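You operate a simulated robot arm through the tools that you are given. There is no shell and no other tool.

Carry out the task below with a simulated robot arm. There is one attempt and no reset: what you move stays moved.

## Task
Screw the blue plug into the red port and pressure-test it past 225 bar.
Fine: shut the bleed handle, pump on till gauge B is there, pump off, bleed handle open again.

The check looks at the end state, three seconds after you hand in, the way a careful person would. Anything else that was tipped, shoved, dropped, spilled or broken makes it a failure.

## Robot
A 7-joint arm with a two-finger parallel gripper, fixed in place. Base frame: the origin is at the foot of the arm, x ahead of it, y to its left, z up; the work surface is at about z = 86.6. Lengths are in cm, angles in rad, forces in N, time in s.
Its first joint turns from -2.897 to 2.897 rad. Payload 4.4 kg.
Tool frame: the origin (TCP) lies between the finger pads and is the grasp point; the fingertips stand 2.3 cm ahead of it; z points along the fingers, y is the line along which they close. Largest opening 9.4 cm; finger width 3.8, thickness 1; the body of the gripper, 5.4 by 9.6 cm, starts 3.9 cm behind the TCP.
Orientation is told as [roll, pitch, yaw] about the base's x, y, z axes, in that order, counted from this pose: with the fingers straight down and closing along the base's y, the tool's x points along the base's -x, its y along +y and its z along -z.

## Interface
- The arm moves only by the tool move_arm. Its argument "plan" is text: rows parted by semicolons, each of 7 numbers parted by spaces: the shift along the tool's x, y, z in cm, then the turn, a rotation vector about the tool's x, y, z in rad, then the closure in counts, from 0 (fully open) to 255 (shut). In form: x y z rx ry rz jaw; .... A call has 1 to 20 rows; each row shifts and turns the commanded pose from where the row before left it, along the tool's axes as they then stand. Each row takes 0.2 s and may step no farther than 5 cm and 0.15 rad from the row before; otherwise, or with a gripper value out of range, the whole call is refused. A pose out of reach is approached as far as the arm can. The call stops where the force on the tool passes 90 N (or 10 N more than at its start, if that is more) or the arm is blocked; 0.2 s more then pass. Each finger travels about 7.2 cm/s and halts on what it meets, pressing with about 34 N; the grip force reading is that of the motor and also rises with nothing between the fingers. The clock runs only during rows and for 0.2 s after the last one: add rows that do not move to give the fingers time. It gives the time, the measured TCP pose, the force on the tool (base axes), the opening and the grip force at its end, in the units of the frame above (readings bear some noise), with the torque about the TCP (base axes, N m) and any sound that the robot's microphone picked up, and new pictures: "views" is both (left out), scene, wrist or none.
- Cameras (640 x 400 px; columns grow to the right, rows downward): "scene" is fixed at [39.95, -63.55, 154.46]; the picture's right is [0.61, -0.79, 0.00], its down [-0.47, -0.36, -0.80] and it looks along [0.64, 0.49, -0.59] (base axes); focal length 235 px, centre (320, 200). "wrist" rides on the gripper at [8.6, 1.6, -7.4] in the tool frame; the picture's right is [-0.18, 0.98, 0.00], its down [-0.58, -0.11, -0.81] and it looks along [-0.79, -0.15, 0.59] (tool axes); focal length 243 px, centre (320, 200). There is no depth. A picture from a camera that has moved, and an enlarged one, comes with that camera's place and axes in the base frame and with its lens. The place of the scene camera against the robot may be out by one fixed shift of up to 1.8 cm in any direction.
- enlarge(camera, box): a new picture of the part [left, top, right, bottom] of that camera's present view, enlarged. No time passes.
- finish_job(): hands the job in; it is judged then, once.

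Nothing tells you positions but the pictures and the camera data. Unless the task says otherwise, let go and move clear before handing in.

The tools are called after "Call:" by a JSON object that holds its "op" and its "data". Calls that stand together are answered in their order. move_arm: Moves the arm, as the interface text tells. Its arguments: {"type":"object","properties":{"plan":{"type":"string"},"views":{"type":"string","enum":["both","scene","wrist","none"]}},"required":["plan"]} The other tools are called the same way: enlarge (camera, box) takes an enlarged picture of a part of a camera's view; finish_job () hands the job in.

At the start:

```text
time_s: 0.0
tool_pos: [74.59, -24.74, 141.52]
orientation: [0.0, 0.0, -0.001]
force: [0.0, -0.4, -0.3]
moment: [-0.03, 0.01, -0.02]
grip_width: 9.38
gripper_force: 0.0
```

scene: 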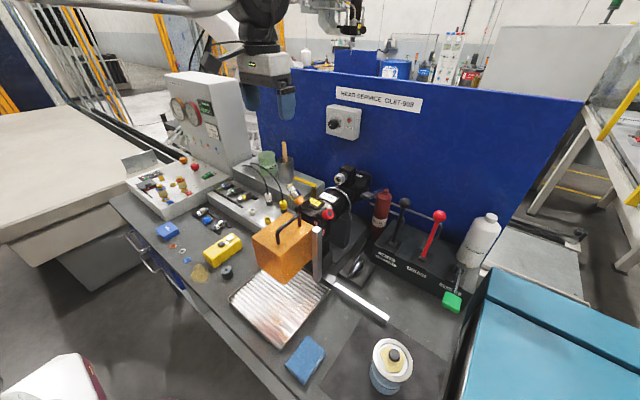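
wrist: 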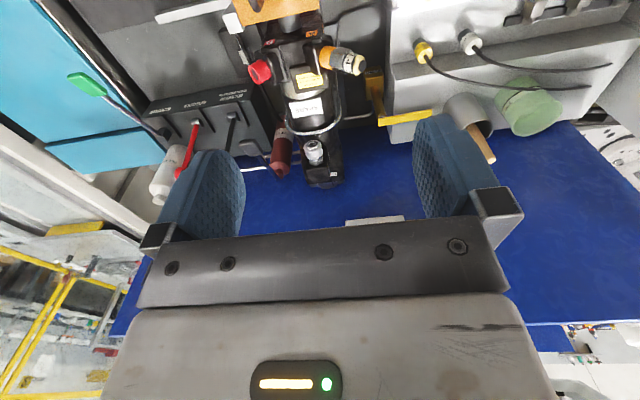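

The scene shows a bench with a hydraulic pump unit in the middle, a gauge panel at the left, a lever block at the right and a switch box on the blue wall. I'll enlarge the parts to identify the plug, port, bleed handle and pump switch.

Call:
{"op": "enlarge", "data": {"camera": "scene", "box": [100, 140, 260, 300]}}

Call:
{"op": "enlarge", "data": {"camera": "scene", "box": [220, 140, 380, 300]}}

Call:
{"op": "enlarge", "data": {"camera": "scene", "box": [350, 160, 510, 320]}}

Call:
{"op": "enlarge", "data": {"camera": "scene", "box": [120, 60, 260, 160]}}

Call:
{"op": "enlarge", "data": {"camera": "scene", "box": [300, 70, 440, 160]}}

Call:
{"op": "enlarge", "data": {"camera": "wrist", "box": [60, 0, 380, 200]}}

```text
2.50 times, centred on (180, 220) of scene
camera zoom: at [39.95, -63.55, 154.46], right [0.61, -0.79, 0.0], down [-0.47, -0.36, -0.8], along [0.64, 0.49, -0.59], focal length 587 px, centre (670, 150)
```

zoom: 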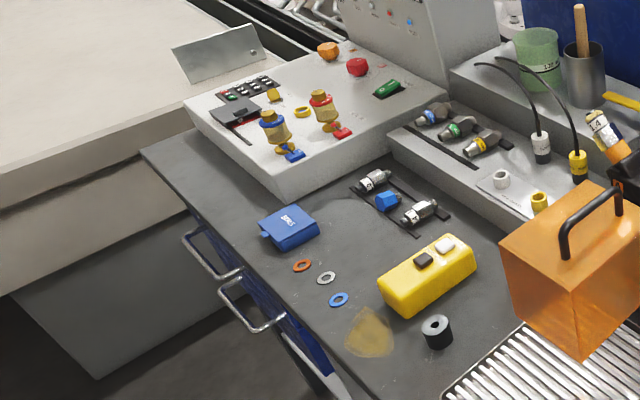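

```text
2.50 times, centred on (300, 220) of scene
camera zoom: at [39.95, -63.55, 154.46], right [0.61, -0.79, 0.0], down [-0.47, -0.36, -0.8], along [0.64, 0.49, -0.59], focal length 587 px, centre (370, 150)
```

zoom: 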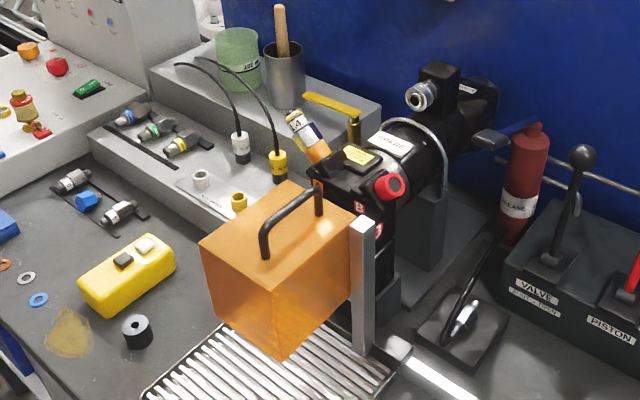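

```text
2.50 times, centred on (430, 240) of scene
camera zoom: at [39.95, -63.55, 154.46], right [0.61, -0.79, 0.0], down [-0.47, -0.36, -0.8], along [0.64, 0.49, -0.59], focal length 587 px, centre (45, 100)
```

zoom: 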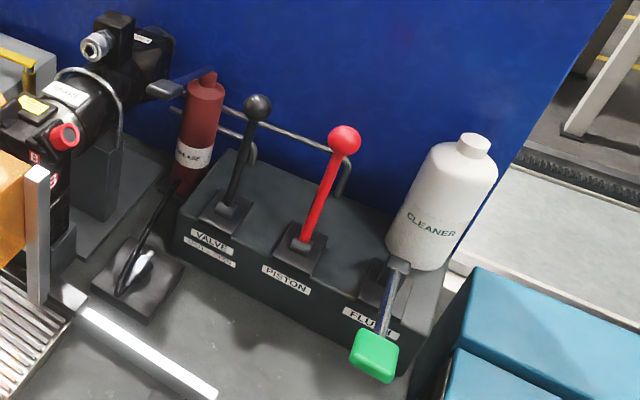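

```text
4.00 times, centred on (190, 110) of scene
camera zoom: at [39.95, -63.55, 154.46], right [0.61, -0.79, 0.0], down [-0.47, -0.36, -0.8], along [0.64, 0.49, -0.59], focal length 940 px, centre (840, 560)
```

zoom: 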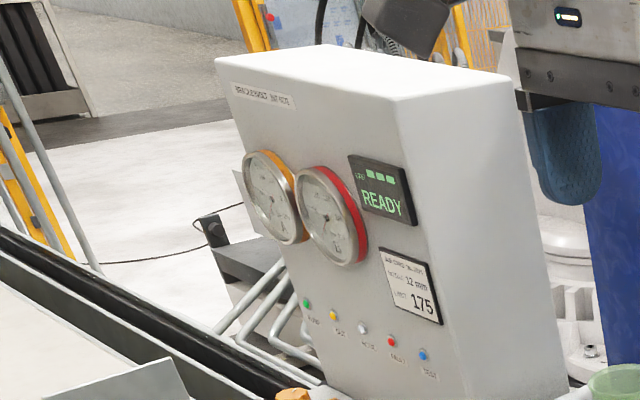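

```text
4.44 times, centred on (370, 115) of scene
camera zoom: at [39.95, -63.55, 154.46], right [0.61, -0.79, 0.0], down [-0.47, -0.36, -0.8], along [0.64, 0.49, -0.59], focal length 1044 px, centre (98, 578)
```

zoom: 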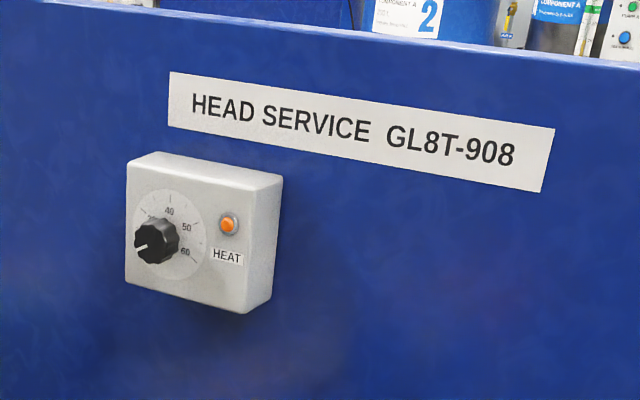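

```text
2.00 times, centred on (220, 100) of wrist
camera zoom: at [66.07, -23.09, 148.94], right [0.18, 0.98, 0.0], down [0.58, -0.11, 0.81], along [0.79, -0.15, -0.59], focal length 485 px, centre (520, 400)
```

zoom: 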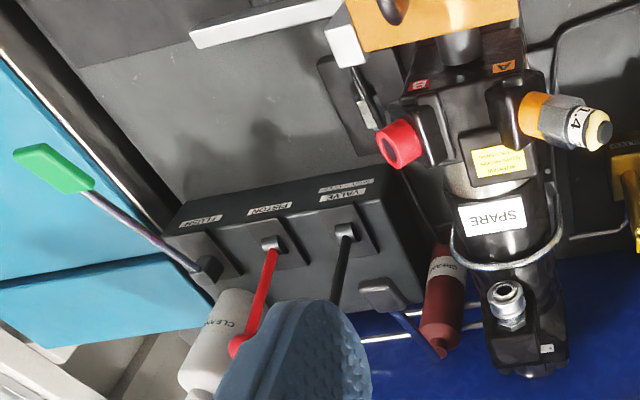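

The head has a red port (B) with an open socket on its right side, near [81, -35, 113] by triangulation. Before moving, I'll zoom in on the head from the wrist camera, then carry the camera over to the plugs and control box.

Call:
{"op": "enlarge", "data": {"camera": "wrist", "box": [230, 20, 390, 120]}}

Call:
{"op": "enlarge", "data": {"camera": "scene", "box": [300, 170, 380, 220]}}

Call:
{"op": "enlarge", "data": {"camera": "scene", "box": [180, 190, 244, 230]}}

Call:
{"op": "enlarge", "data": {"camera": "scene", "box": [125, 150, 221, 210]}}

Call:
{"op": "enlarge", "data": {"camera": "scene", "box": [205, 175, 301, 235]}}

Call:
{"op": "move_arm", "data": {"plan": "1.97 3.98 1.1 0 0 0 0;1.97 3.98 1.1 0 0 0 0;1.97 3.98 1.1 0 0 0 0;1.97 3.98 1.1 0 0 0 0;1.97 3.98 1.1 0 0 0 0;1.97 3.98 1.1 0 0 0 0;1.97 3.98 1.1 0 0 0 0;1.97 3.98 1.1 0 0 0 0;1.97 3.98 1.1 0 0 0 0;1.97 3.98 1.1 0 0 0 0;1.97 3.98 1.1 0 0 0 0;1.97 3.98 1.1 0 0 0 0;1.97 3.98 1.1 0 0 0 0;1.97 3.98 1.1 0 0 0 0;1.97 3.98 1.1 0 0 0 0"}}

```text
4.00 times, centred on (310, 70) of wrist
camera zoom: at [66.07, -23.09, 148.94], right [0.18, 0.98, 0.0], down [0.58, -0.11, 0.81], along [0.79, -0.15, -0.59], focal length 970 px, centre (360, 720)
```

zoom: 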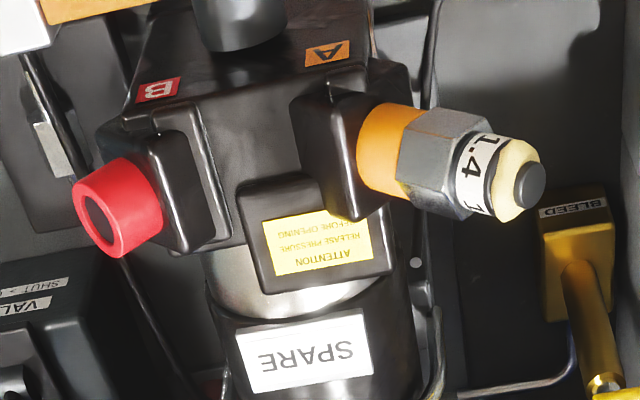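

```text
8.00 times, centred on (340, 195) of scene
camera zoom: at [39.95, -63.55, 154.46], right [0.61, -0.79, 0.0], down [-0.47, -0.36, -0.8], along [0.64, 0.49, -0.59], focal length 1879 px, centre (160, 240)
```

zoom: 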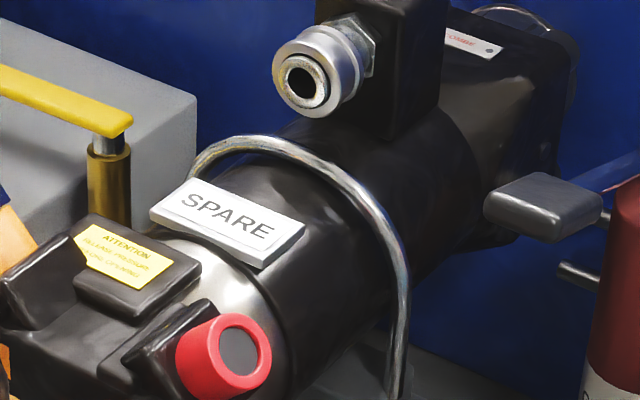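

```text
10.00 times, centred on (212, 210) of scene
camera zoom: at [39.95, -63.55, 154.46], right [0.61, -0.79, 0.0], down [-0.47, -0.36, -0.8], along [0.64, 0.49, -0.59], focal length 2349 px, centre (1400, 100)
```

zoom: 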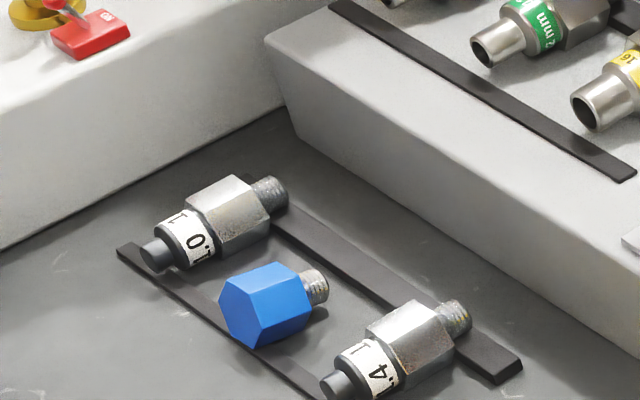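

```text
6.67 times, centred on (173, 180) of scene
camera zoom: at [39.95, -63.55, 154.46], right [0.61, -0.79, 0.0], down [-0.47, -0.36, -0.8], along [0.64, 0.49, -0.59], focal length 1566 px, centre (1300, 333)
```

zoom: 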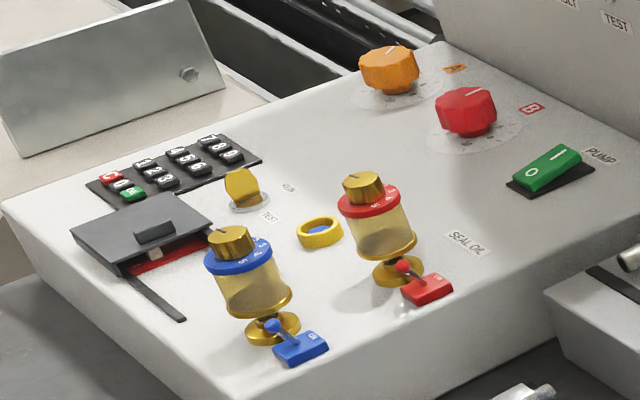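

```text
6.67 times, centred on (253, 205) of scene
camera zoom: at [39.95, -63.55, 154.46], right [0.61, -0.79, 0.0], down [-0.47, -0.36, -0.8], along [0.64, 0.49, -0.59], focal length 1566 px, centre (767, 167)
```

zoom: 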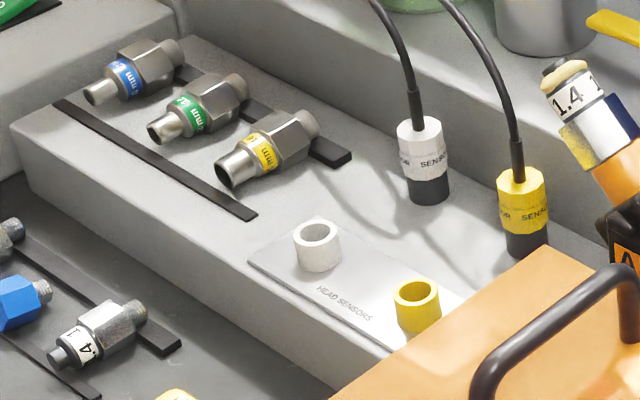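

```text
time_s: 3.2
tool_pos: [44.95, 35.0, 124.96]
orientation: [-0.001, 0.001, 0.001]
force: [0.1, 0.6, -0.2]
moment: [-0.01, 0.02, 0.0]
grip_width: 9.4
gripper_force: 0.0
camera wrist: at [36.44, 36.54, 132.43], right [0.18, 0.98, 0.0], down [0.58, -0.11, 0.81], along [0.79, -0.15, -0.59], focal length 243 px, centre (320, 200)
```

scene: 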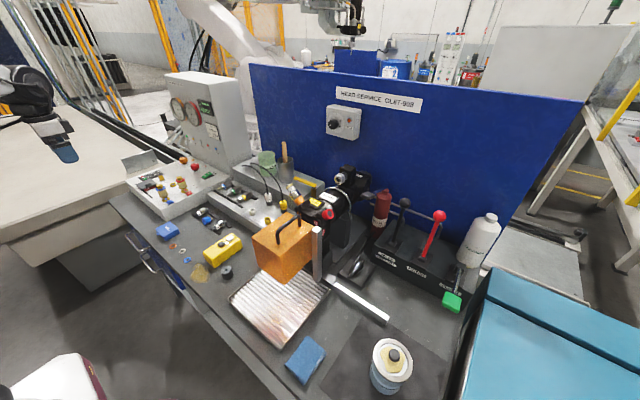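
wrist: 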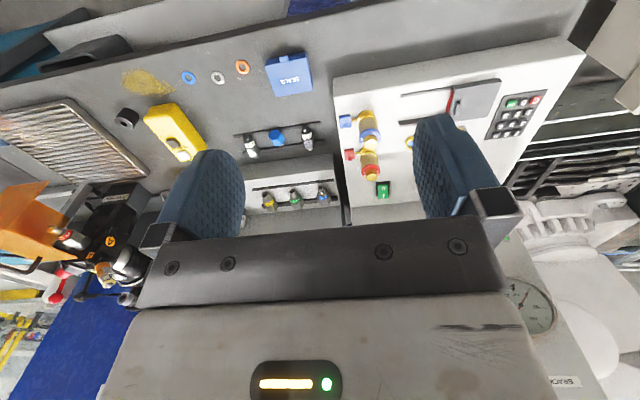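

The blue plug is the blue hex piece lying between two fittings in the small rack, and the pump is a green rocker on the control box. The bleed valve is the yellow lever behind the head. I'll read the labels closely.

Call:
{"op": "enlarge", "data": {"camera": "wrist", "box": [230, 110, 326, 170]}}

Call:
{"op": "enlarge", "data": {"camera": "wrist", "box": [330, 70, 554, 210]}}

Call:
{"op": "enlarge", "data": {"camera": "wrist", "box": [40, 170, 200, 310]}}

Call:
{"op": "enlarge", "data": {"camera": "scene", "box": [160, 90, 224, 150]}}

Call:
{"op": "enlarge", "data": {"camera": "scene", "box": [290, 165, 338, 195]}}

Call:
{"op": "enlarge", "data": {"camera": "scene", "box": [190, 205, 222, 230]}}

Call:
{"op": "enlarge", "data": {"camera": "scene", "box": [170, 155, 218, 185]}}

```text
6.67 times, centred on (278, 140) of wrist
camera zoom: at [36.44, 36.54, 132.43], right [0.18, 0.98, 0.0], down [0.58, -0.11, 0.81], along [0.79, -0.15, -0.59], focal length 1618 px, centre (600, 600)
```

zoom: 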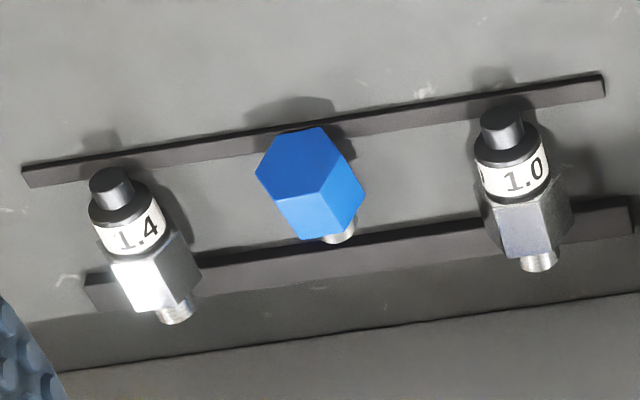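

```text
2.86 times, centred on (442, 140) of wrist
camera zoom: at [36.44, 36.54, 132.43], right [0.18, 0.98, 0.0], down [0.58, -0.11, 0.81], along [0.79, -0.15, -0.59], focal length 693 px, centre (-29, 371)
```

zoom: 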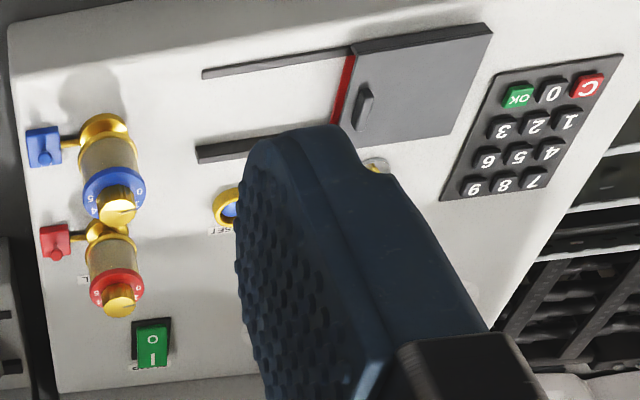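

```text
2.86 times, centred on (120, 240) of wrist
camera zoom: at [36.44, 36.54, 132.43], right [0.18, 0.98, 0.0], down [0.58, -0.11, 0.81], along [0.79, -0.15, -0.59], focal length 693 px, centre (891, 86)
```

zoom: 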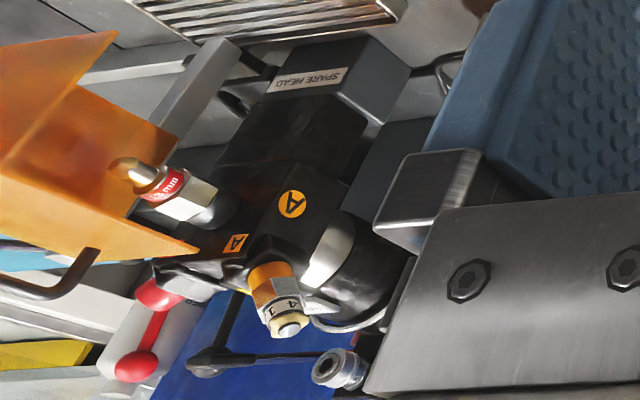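

```text
6.67 times, centred on (192, 120) of scene
camera zoom: at [39.95, -63.55, 154.46], right [0.61, -0.79, 0.0], down [-0.47, -0.36, -0.8], along [0.64, 0.49, -0.59], focal length 1566 px, centre (1173, 733)
```

zoom: 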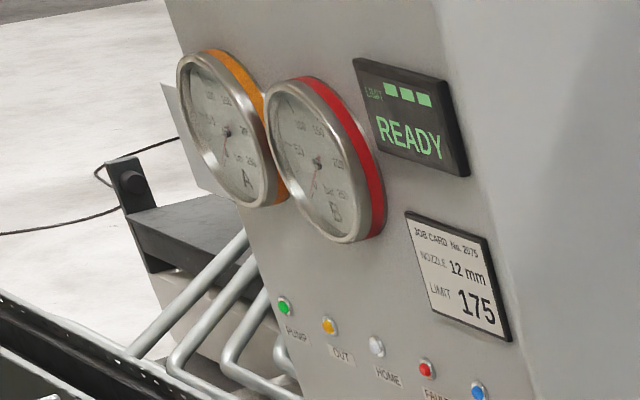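

```text
13.33 times, centred on (314, 180) of scene
camera zoom: at [39.95, -63.55, 154.46], right [0.61, -0.79, 0.0], down [-0.47, -0.36, -0.8], along [0.64, 0.49, -0.59], focal length 3132 px, centre (400, 467)
```

zoom: 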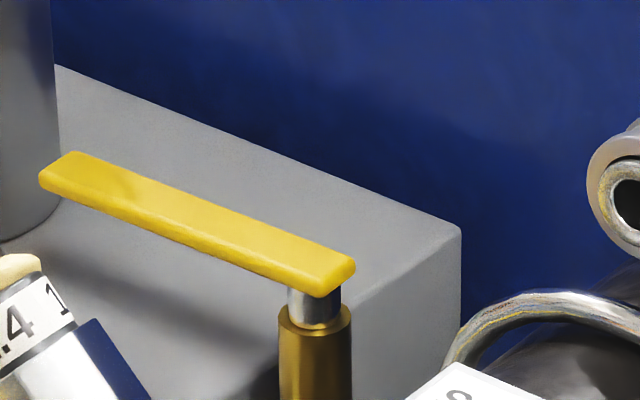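

```text
16.00 times, centred on (206, 218) of scene
camera zoom: at [39.95, -63.55, 154.46], right [0.61, -0.79, 0.0], down [-0.47, -0.36, -0.8], along [0.64, 0.49, -0.59], focal length 3759 px, centre (2144, -80)
```

zoom: 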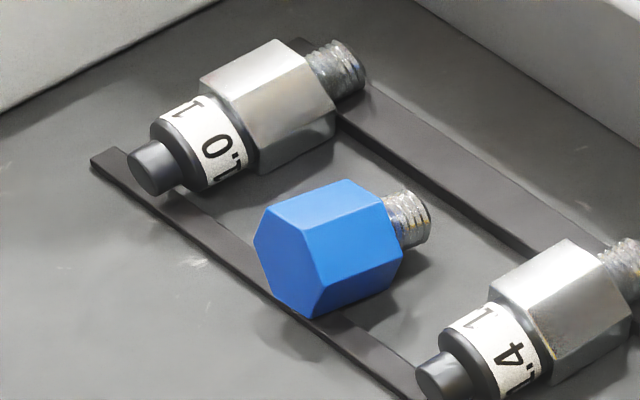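

```text
13.33 times, centred on (194, 170) of scene
camera zoom: at [39.95, -63.55, 154.46], right [0.61, -0.79, 0.0], down [-0.47, -0.36, -0.8], along [0.64, 0.49, -0.59], focal length 3132 px, centre (2000, 600)
```

zoom: 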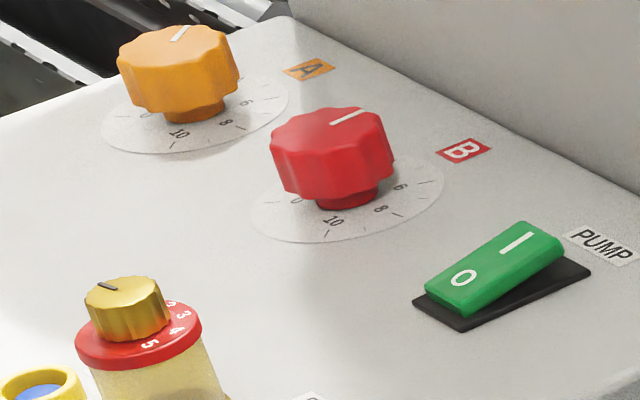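

The blue plug sits between two strips near [70.5, 20.3, 88] with its thread pointing along +x. Next I'll move to the right side of the head to look straight into the red port and measure its axis.

Call:
{"op": "move_arm", "data": {"plan": "-1.68 -4.25 -0.5 0 0 0 0;-1.68 -4.25 -0.5 0 0 0 0;-1.68 -4.25 -0.5 0 0 0 0;-1.68 -4.25 -0.5 0 0 0 0;-1.68 -4.25 -0.5 0 0 0 0;-1.68 -4.25 -0.5 0 0 0 0;-1.68 -4.25 -0.5 0 0 0 0;-1.68 -4.25 -0.5 0 0 0 0;-1.68 -4.25 -0.5 0 0 0 0;-1.68 -4.25 -0.5 0 0 0 0;-1.68 -4.25 -0.5 0 0 0 0;-1.68 -4.25 -0.5 0 0 0 0;-1.68 -4.25 -0.5 0 0 0 0;-1.68 -4.25 -0.5 0 0 0 0;-1.68 -4.25 -0.5 0 0 0 0;-1.68 -4.25 -0.5 0 0 0 0;-1.68 -4.25 -0.5 0 0 0 0;-1.68 -4.25 -0.5 0 0 0 0;-1.68 -4.25 -0.5 0 0 0 0;-1.68 -4.25 -0.5 0 0 0 0", "views": "none"}}

Call:
{"op": "move_arm", "data": {"plan": "0 0 0.8 0 0 -0.1428 0;0 0 0.8 0 0 -0.1428 0;0 0 0.8 0 0 -0.1428 0;0 0 0.8 0 0 -0.1428 0;0 0 0.8 0 0 -0.1428 0;0 0 0.8 0 0 -0.1428 0;0 0 0.8 0 0 -0.1428 0;0 0 0.8 0 0 -0.1428 0;0 0 0.8 0 0 -0.1428 0;0 0 0.8 0 0 -0.1428 0;0 0 0.8 0 0 -0.1428 0"}}

```text
time_s: 7.4
tool_pos: [78.55, -49.95, 135.15]
orientation: [-0.002, -0.002, 0.001]
force: [-1.3, -0.1, 0.7]
moment: [0.02, -0.05, -0.01]
grip_width: 9.41
gripper_force: 0.2
```

```text
time_s: 9.8
tool_pos: [78.66, -49.93, 126.18]
orientation: [0.0, 0.0, 1.572]
force: [-0.3, 0.5, -0.2]
moment: [0.03, -0.01, 0.03]
grip_width: 9.4
gripper_force: 0.2
camera wrist: at [77.14, -58.66, 133.64], right [-0.98, 0.18, 0.0], down [0.11, 0.58, 0.81], along [0.15, 0.79, -0.59], focal length 243 px, centre (320, 200)
```

scene: 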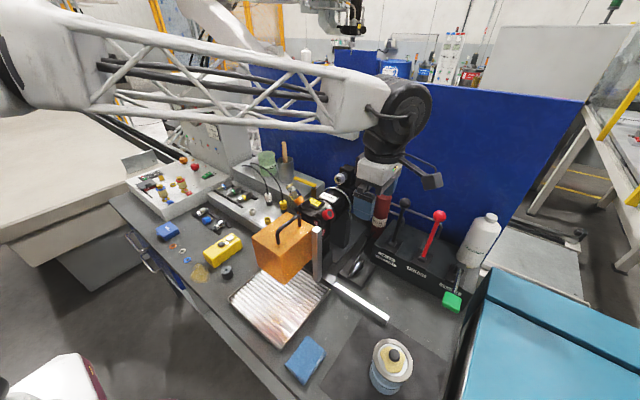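
wrist: 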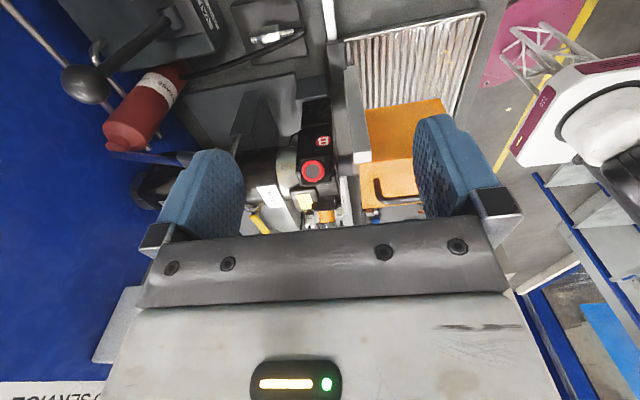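

Call:
{"op": "enlarge", "data": {"camera": "wrist", "box": [264, 130, 360, 190]}}

Call:
{"op": "enlarge", "data": {"camera": "wrist", "box": [230, 60, 480, 240]}}

Call:
{"op": "enlarge", "data": {"camera": "scene", "box": [300, 195, 348, 225]}}

Call:
{"op": "enlarge", "data": {"camera": "wrist", "box": [40, 0, 300, 160]}}

```text
6.67 times, centred on (312, 160) of wrist
camera zoom: at [77.14, -58.66, 133.64], right [-0.98, 0.18, 0.0], down [0.11, 0.58, 0.81], along [0.15, 0.79, -0.59], focal length 1618 px, centre (373, 467)
```

zoom: 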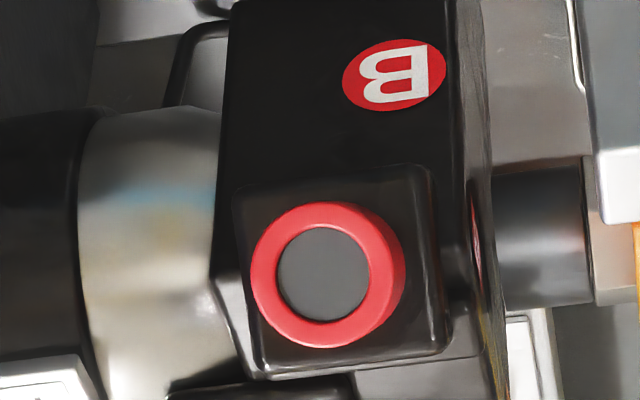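

```text
2.22 times, centred on (355, 150) of wrist
camera zoom: at [77.14, -58.66, 133.64], right [-0.98, 0.18, 0.0], down [0.11, 0.58, 0.81], along [0.15, 0.79, -0.59], focal length 539 px, centre (242, 311)
```

zoom: 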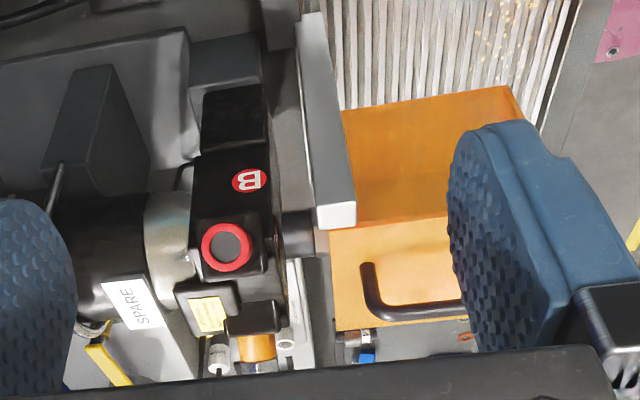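

```text
13.33 times, centred on (324, 210) of scene
camera zoom: at [39.95, -63.55, 154.46], right [0.61, -0.79, 0.0], down [-0.47, -0.36, -0.8], along [0.64, 0.49, -0.59], focal length 3132 px, centre (267, 67)
```

zoom: 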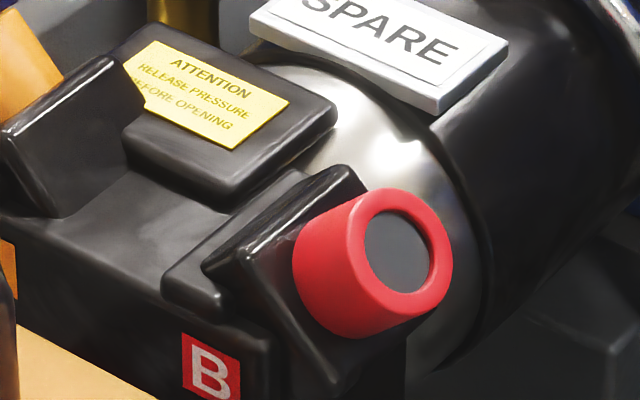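

```text
2.46 times, centred on (170, 80) of wrist
camera zoom: at [77.14, -58.66, 133.64], right [-0.98, 0.18, 0.0], down [0.11, 0.58, 0.81], along [0.15, 0.79, -0.59], focal length 597 px, centre (689, 495)
```

zoom: 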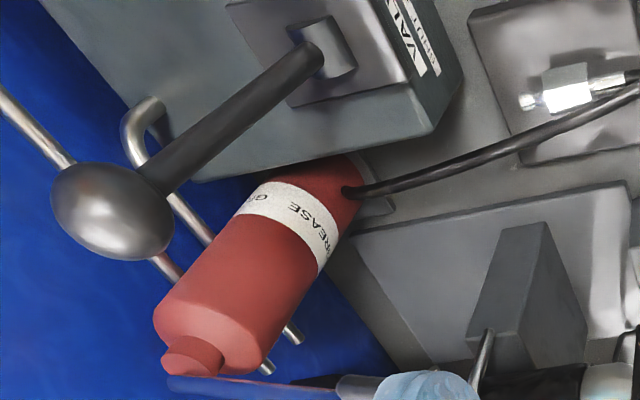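

The red port face centres at about [82.3, -35.9, 112.2], and its axis points outward about 45° up toward -y. I'll go to the blue plug with the tool pitched 30°, which lets me set the plug in the port later without hitting the head.

Call:
{"op": "move_arm", "data": {"plan": "0 0 -1 0 0 0.1428 0;0 0 -1 0 0 0.1428 0;0 0 -1 0 0 0.1428 0;0 0 -1 0 0 0.1428 0;0 0 -1 0 0 0.1428 0;0 0 -1 0 0 0.1428 0;0 0 -1 0 0 0.1428 0;0 0 -1 0 0 0.1428 0;0 0 -1 0 0 0.1428 0;0 0 -1 0 0 0.1428 0;0 0 -1 0 0 0.1428 0", "views": "none"}}

Call:
{"op": "move_arm", "data": {"plan": "1.11 3.89 1.11 0 0 0 0;1.11 3.89 1.11 0 0 0 0;1.11 3.89 1.11 0 0 0 0;1.11 3.89 1.11 0 0 0 0;1.11 3.89 1.11 0 0 0 0;1.11 3.89 1.11 0 0 0 0;1.11 3.89 1.11 0 0 0 0;1.11 3.89 1.11 0 0 0 0;1.11 3.89 1.11 0 0 0 0;1.11 3.89 1.11 0 0 0 0;1.11 3.89 1.11 0 0 0 0;1.11 3.89 1.11 0 0 0 0;1.11 3.89 1.11 0 0 0 0;1.11 3.89 1.11 0 0 0 0;1.11 3.89 1.11 0 0 0 0;1.11 3.89 1.11 0 0 0 0;1.11 3.89 1.11 0 0 0 0;1.11 3.89 1.11 0 0 0 0", "views": "wrist"}}

```text
time_s: 12.2
tool_pos: [78.8, -49.91, 137.21]
orientation: [0.001, 0.0, -0.001]
force: [-0.9, 0.0, -0.1]
moment: [-0.01, -0.02, 0.02]
grip_width: 9.4
gripper_force: 0.1
```

```text
time_s: 16.0
tool_pos: [58.64, 19.94, 117.22]
orientation: [-0.001, 0.0, 0.0]
force: [-0.2, -0.1, 0.2]
moment: [0.01, -0.02, 0.0]
grip_width: 9.41
gripper_force: 0.0
camera wrist: at [50.18, 21.6, 124.71], right [0.18, 0.98, 0.0], down [0.58, -0.11, 0.81], along [0.79, -0.15, -0.59], focal length 243 px, centre (320, 200)
```

wrist: 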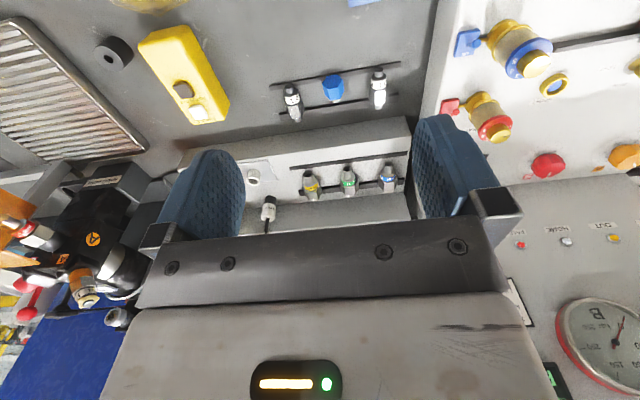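

Call:
{"op": "enlarge", "data": {"camera": "wrist", "box": [270, 50, 398, 130]}}

Call:
{"op": "enlarge", "data": {"camera": "wrist", "box": [305, 65, 361, 100]}}

Call:
{"op": "enlarge", "data": {"camera": "wrist", "box": [420, 0, 640, 170]}}

Call:
{"op": "enlarge", "data": {"camera": "wrist", "box": [480, 220, 640, 400]}}

```text
5.00 times, centred on (334, 90) of wrist
camera zoom: at [50.18, 21.6, 124.71], right [0.18, 0.98, 0.0], down [0.58, -0.11, 0.81], along [0.79, -0.15, -0.59], focal length 1213 px, centre (250, 750)
```

zoom: 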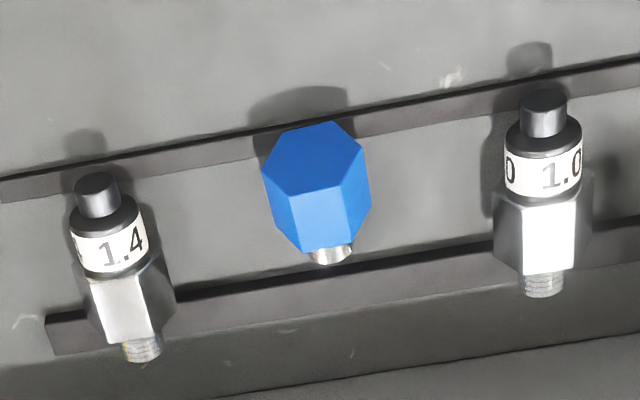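

```text
11.43 times, centred on (333, 82) of wrist
camera zoom: at [50.18, 21.6, 124.71], right [0.18, 0.98, 0.0], down [0.58, -0.11, 0.81], along [0.79, -0.15, -0.59], focal length 2773 px, centre (171, 1543)
```

zoom: 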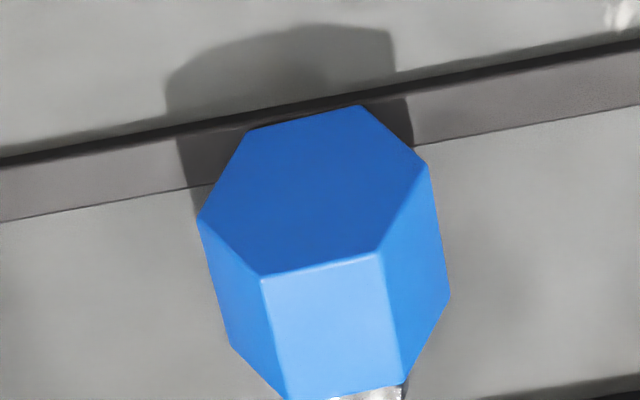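

```text
2.35 times, centred on (530, 85) of wrist
camera zoom: at [50.18, 21.6, 124.71], right [0.18, 0.98, 0.0], down [0.58, -0.11, 0.81], along [0.79, -0.15, -0.59], focal length 571 px, centre (-174, 471)
```

zoom: 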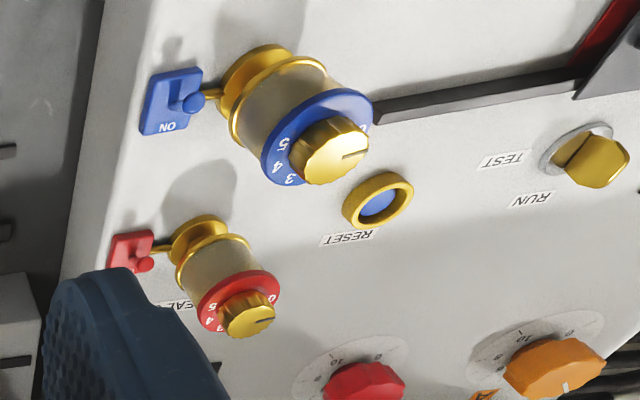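

```text
2.22 times, centred on (560, 310) of wrist
camera zoom: at [50.18, 21.6, 124.71], right [0.18, 0.98, 0.0], down [0.58, -0.11, 0.81], along [0.79, -0.15, -0.59], focal length 539 px, centre (-213, -44)
```

zoom: 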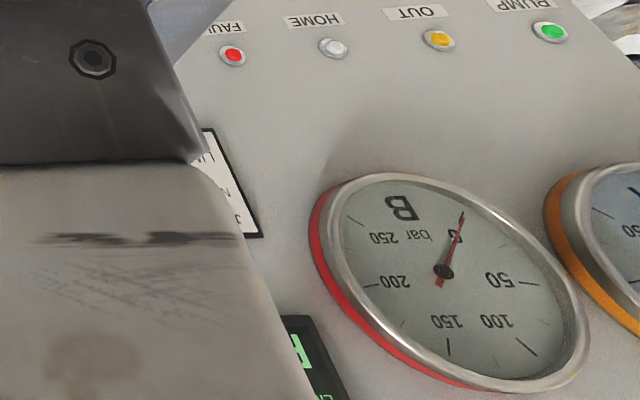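

The plug head is 2.0 cm long and about 3.2 cm across corners, centred near [70.7, 20.0, 88.3] with its corners facing ±y. I'll hover above it with the jaws part-open, pitched 15°, and check the alignment.

Call:
{"op": "move_arm", "data": {"plan": "-2.37 0.01 3.44 0 0 0 92;-2.37 0.01 3.44 0 0 0 92;-2.37 0.01 3.44 0 0 0 92;-2.37 0.01 3.44 0 0 0 92;-2.37 0.01 3.44 0 0 0 92;0 0 0 0 -0.131 0 92;0 0 0 0 -0.1308 0 92;0 0 0 0 0 0 92"}}

```text
time_s: 17.8
tool_pos: [70.59, 20.13, 100.04]
orientation: [0.0, -0.262, 0.0]
force: [-0.3, -0.4, -0.8]
moment: [0.0, 0.0, 0.01]
grip_width: 6.0
gripper_force: 0.1
camera wrist: at [60.35, 21.64, 104.94], right [0.18, 0.98, 0.05], down [0.35, -0.11, 0.93], along [0.92, -0.15, -0.37], focal length 243 px, centre (320, 200)
```

scene: 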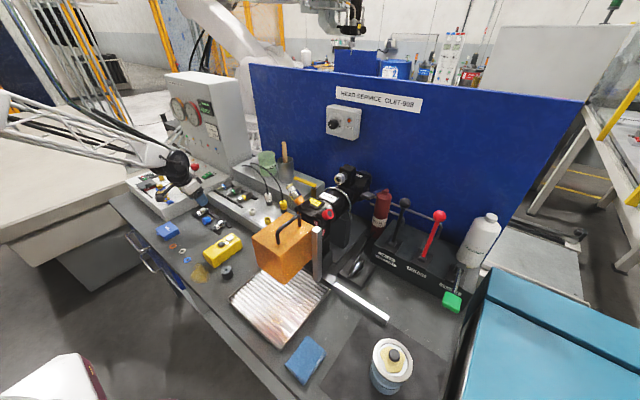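
wrist: 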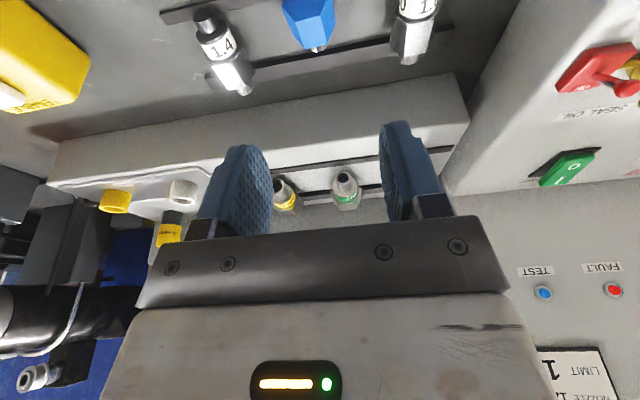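

Call:
{"op": "enlarge", "data": {"camera": "wrist", "box": [230, 0, 390, 100]}}

Call:
{"op": "enlarge", "data": {"camera": "scene", "box": [160, 170, 240, 235]}}

```text
4.00 times, centred on (310, 50) of wrist
camera zoom: at [60.35, 21.64, 104.94], right [0.18, 0.98, 0.05], down [0.35, -0.11, 0.93], along [0.92, -0.15, -0.37], focal length 970 px, centre (360, 800)
```

zoom: 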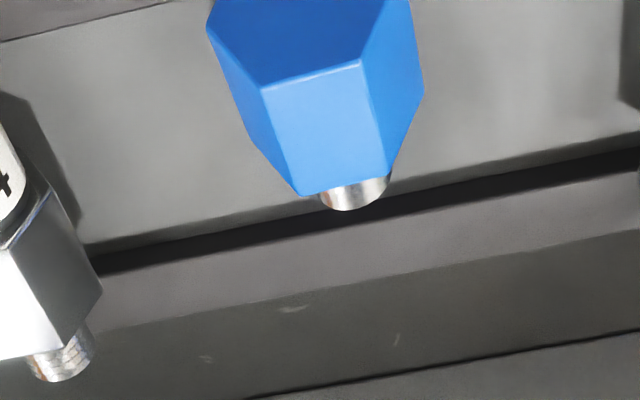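

```text
6.15 times, centred on (200, 202) of scene
camera zoom: at [39.95, -63.55, 154.46], right [0.61, -0.79, 0.0], down [-0.47, -0.36, -0.8], along [0.64, 0.49, -0.59], focal length 1446 px, centre (1058, 185)
```

zoom: 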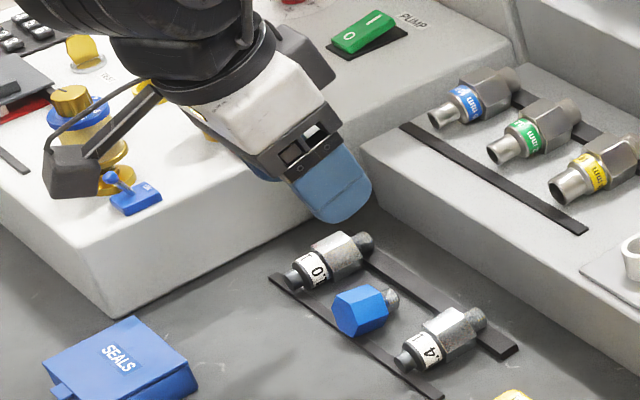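

Call:
{"op": "move_arm", "data": {"plan": "0.562 -0.016 1.94 0 0 0 92;0.562 -0.016 1.94 0 0 0 92;0.562 -0.016 1.94 0 0 0 92;0.562 -0.016 1.94 0 0 0 92;0 0 0 0 0 0 92"}}

Call:
{"op": "enlarge", "data": {"camera": "wrist", "box": [200, 60, 440, 210]}}

Call:
{"op": "enlarge", "data": {"camera": "scene", "box": [170, 180, 234, 230]}}

```text
time_s: 19.0
tool_pos: [70.38, 20.08, 92.07]
orientation: [0.001, -0.263, 0.0]
force: [0.0, 0.2, 0.0]
moment: [0.03, -0.01, 0.01]
grip_width: 5.99
gripper_force: 0.0
camera wrist: at [60.19, 21.63, 96.94], right [0.18, 0.98, 0.05], down [0.35, -0.11, 0.93], along [0.92, -0.15, -0.37], focal length 243 px, centre (320, 200)
```

scene: 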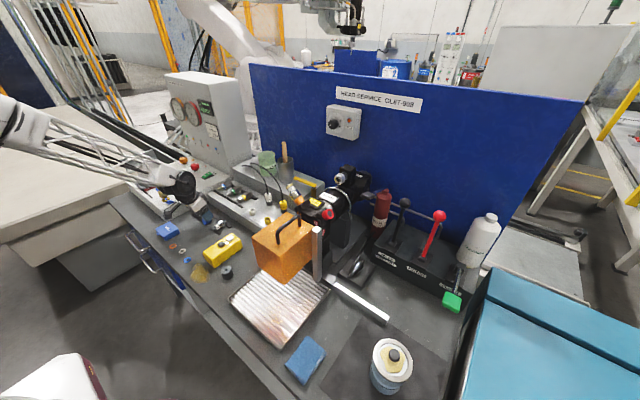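
wrist: 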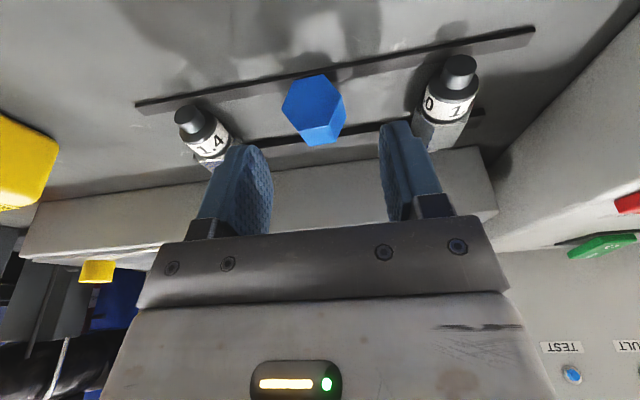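

```text
2.67 times, centred on (320, 135) of wrist
camera zoom: at [60.19, 21.63, 96.94], right [0.18, 0.98, 0.05], down [0.35, -0.11, 0.93], along [0.92, -0.15, -0.37], focal length 647 px, centre (320, 373)
```

zoom: 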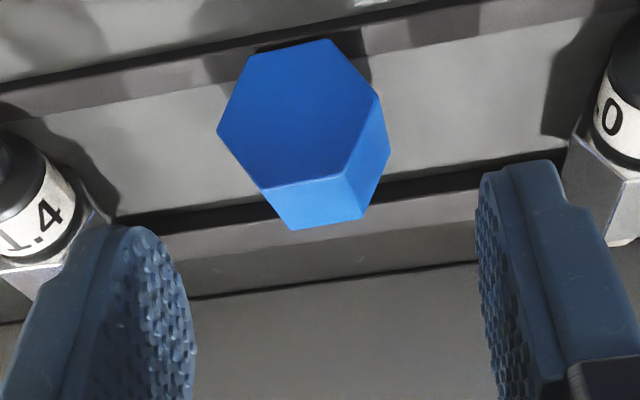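

```text
8.00 times, centred on (202, 205) of scene
camera zoom: at [39.95, -63.55, 154.46], right [0.61, -0.79, 0.0], down [-0.47, -0.36, -0.8], along [0.64, 0.49, -0.59], focal length 1879 px, centre (1264, 160)
```

zoom: 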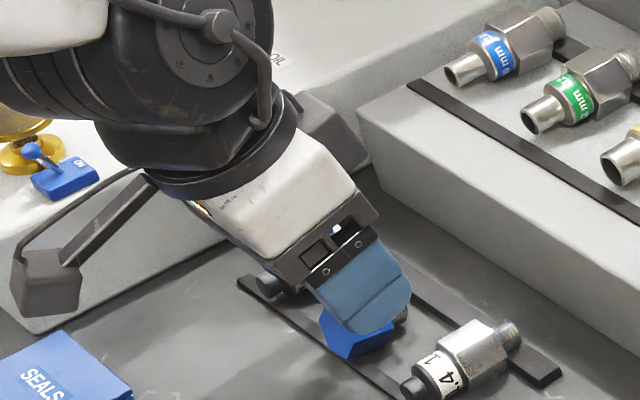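

The plug lies slightly nose-down, with its head propped on the front strip, and the fingers straddle it cleanly. I'll descend the last 2.5 cm and close.

Call:
{"op": "move_arm", "data": {"plan": "0.11 -0.017 0.823 0 0 0 92;0.11 -0.017 0.823 0 0 0 92;0.11 -0.017 0.823 0 0 0 92;0 0 0 0 0 0 92;0 0 0 0 0 0 130;0 0 0 0 0 0 170;0 0 0 0 0 0 200;0 0 0 0 0 0 200"}}

Call:
{"op": "enlarge", "data": {"camera": "wrist", "box": [200, 60, 440, 210]}}

Call:
{"op": "enlarge", "data": {"camera": "scene", "box": [170, 180, 234, 230]}}

```text
time_s: 20.8
tool_pos: [70.61, 20.05, 89.57]
orientation: [-0.001, -0.262, -0.001]
force: [-0.4, -0.9, 0.3]
moment: [0.01, 0.01, 0.0]
grip_width: 3.08
gripper_force: 34.2
camera wrist: at [60.5, 21.54, 94.44], right [0.18, 0.98, 0.05], down [0.35, -0.11, 0.93], along [0.92, -0.15, -0.37], focal length 243 px, centre (320, 200)
```

scene: 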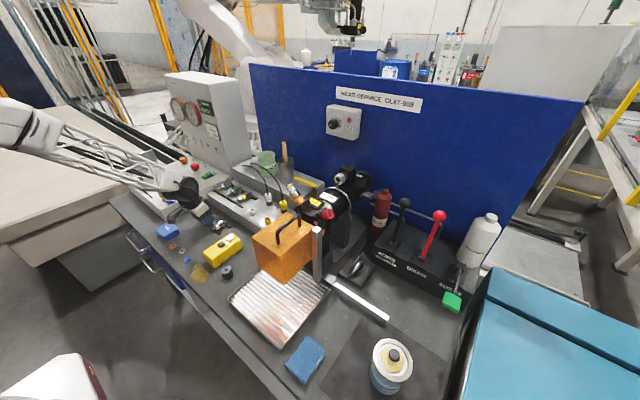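
wrist: 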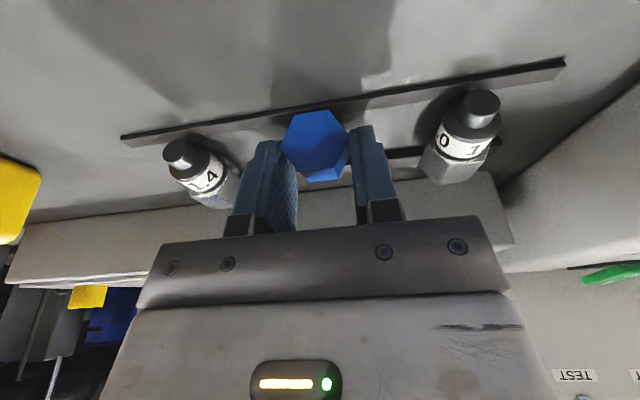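

```text
2.67 times, centred on (320, 135) of wrist
camera zoom: at [60.5, 21.54, 94.44], right [0.18, 0.98, 0.05], down [0.35, -0.11, 0.93], along [0.92, -0.15, -0.37], focal length 647 px, centre (320, 373)
```

zoom: 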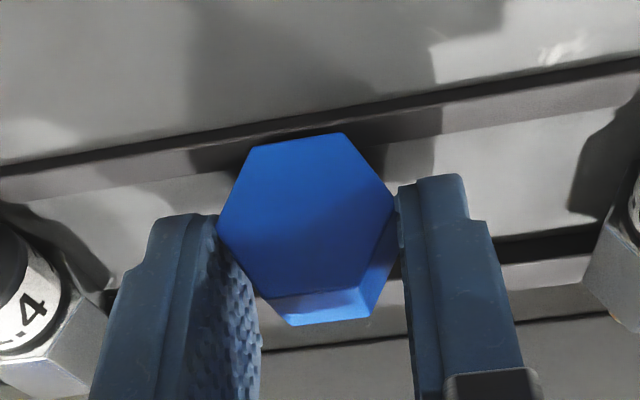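

```text
8.00 times, centred on (202, 205) of scene
camera zoom: at [39.95, -63.55, 154.46], right [0.61, -0.79, 0.0], down [-0.47, -0.36, -0.8], along [0.64, 0.49, -0.59], focal length 1879 px, centre (1264, 160)
```

zoom: 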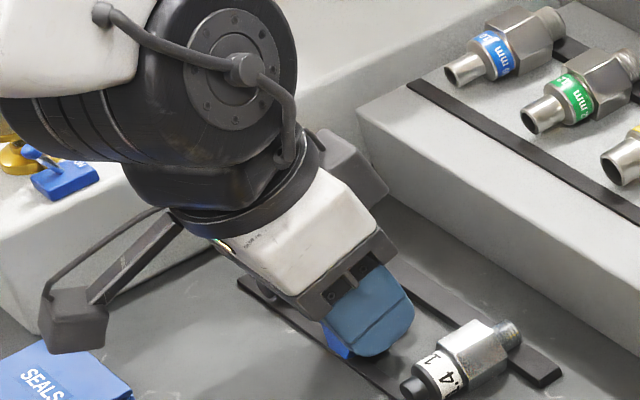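

The grip holds at 3.08 cm with 34 N. I'll lift it straight up and inspect how the plug sits in the fingers.

Call:
{"op": "move_arm", "data": {"plan": "-0.26 0 -0.966 0 0 0 255;-0.52 0 -1.93 0 0 0 255;-0.777 0 -2.9 0 0 0 255;-0.777 0 -2.9 0 0 0 255;-0.777 0 -2.9 0 0 0 255;-0.777 0 -2.9 0 0 0 255;-0.777 0 -2.9 0 0 0 255;-0.777 0 -2.9 0 0 0 255;-0.777 0 -2.9 0 0 0 255;-0.777 0 -2.9 0 0 0 255;-0.777 0 -2.9 0 0 0 255"}}

Call:
{"op": "enlarge", "data": {"camera": "wrist", "box": [240, 80, 400, 220]}}

Call:
{"op": "enlarge", "data": {"camera": "scene", "box": [150, 60, 260, 190]}}

```text
time_s: 23.2
tool_pos: [70.78, 19.94, 119.57]
orientation: [0.001, -0.263, -0.001]
force: [0.3, 0.3, -0.7]
moment: [-0.03, 0.03, -0.01]
grip_width: 0.01
gripper_force: 33.6
camera wrist: at [60.54, 21.5, 124.54], right [0.18, 0.98, 0.05], down [0.35, -0.11, 0.93], along [0.92, -0.15, -0.37], focal length 243 px, centre (320, 200)
```

scene: 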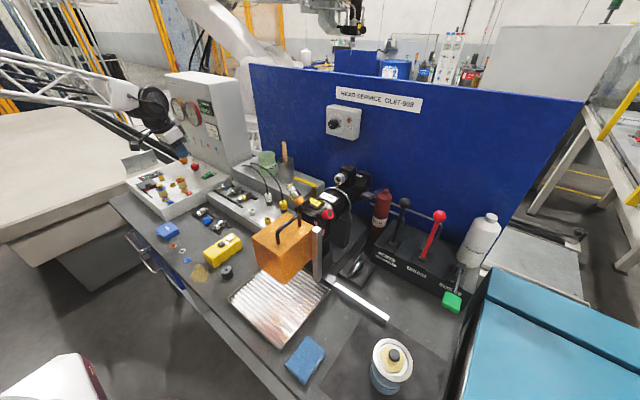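
wrist: 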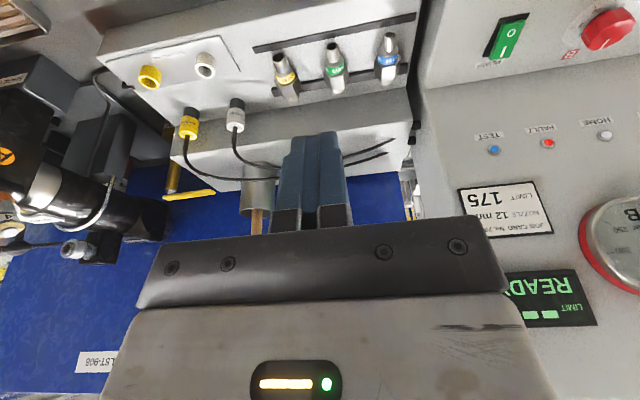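

```text
2.86 times, centred on (320, 150) of wrist
camera zoom: at [60.54, 21.5, 124.54], right [0.18, 0.98, 0.05], down [0.35, -0.11, 0.93], along [0.92, -0.15, -0.37], focal length 693 px, centre (320, 343)
```

zoom: 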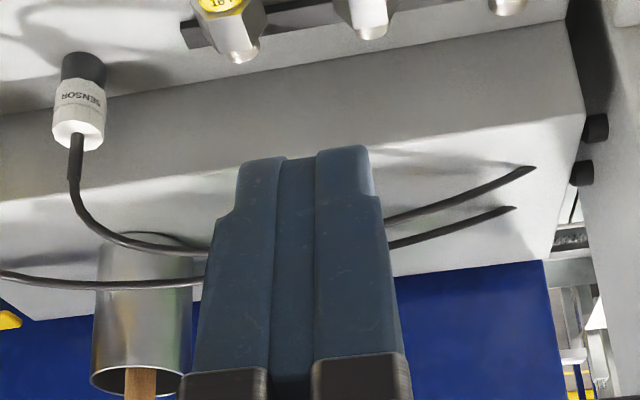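

```text
3.08 times, centred on (205, 125) of scene
camera zoom: at [39.95, -63.55, 154.46], right [0.61, -0.79, 0.0], down [-0.47, -0.36, -0.8], along [0.64, 0.49, -0.59], focal length 723 px, centre (674, 431)
```

zoom: 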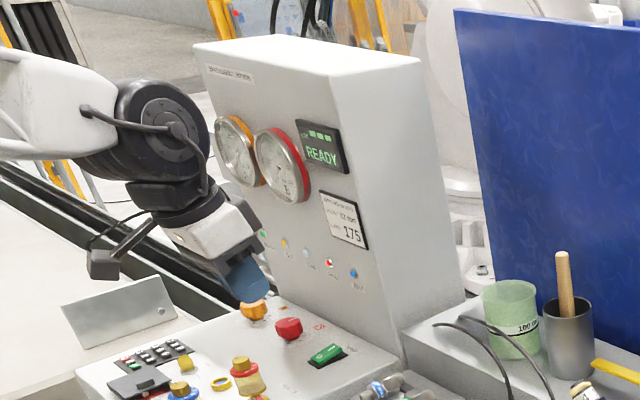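

The plug slipped out of the grip during the lift. I'll check where it is now.

Call:
{"op": "enlarge", "data": {"camera": "scene", "box": [170, 190, 250, 240]}}

Call:
{"op": "enlarge", "data": {"camera": "scene", "box": [190, 205, 222, 230]}}

```text
8.00 times, centred on (210, 215) of scene
camera zoom: at [39.95, -63.55, 154.46], right [0.61, -0.79, 0.0], down [-0.47, -0.36, -0.8], along [0.64, 0.49, -0.59], focal length 1879 px, centre (1200, 80)
```

zoom: 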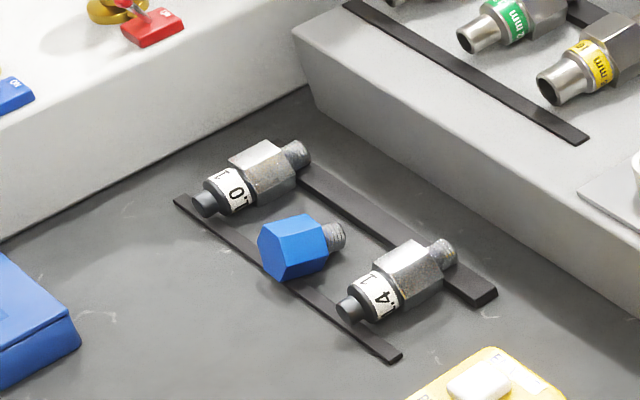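

```text
16.00 times, centred on (206, 218) of scene
camera zoom: at [39.95, -63.55, 154.46], right [0.61, -0.79, 0.0], down [-0.47, -0.36, -0.8], along [0.64, 0.49, -0.59], focal length 3759 px, centre (2144, -80)
```

zoom: 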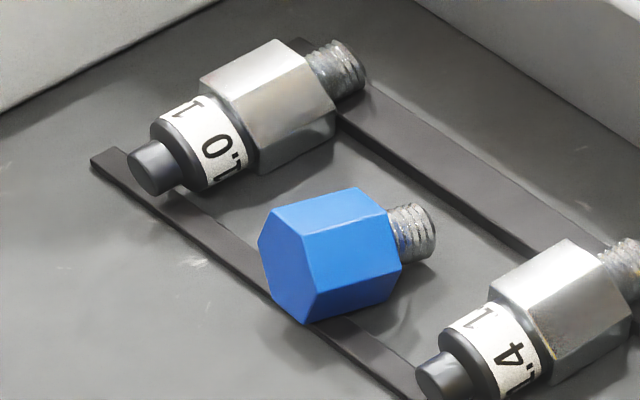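

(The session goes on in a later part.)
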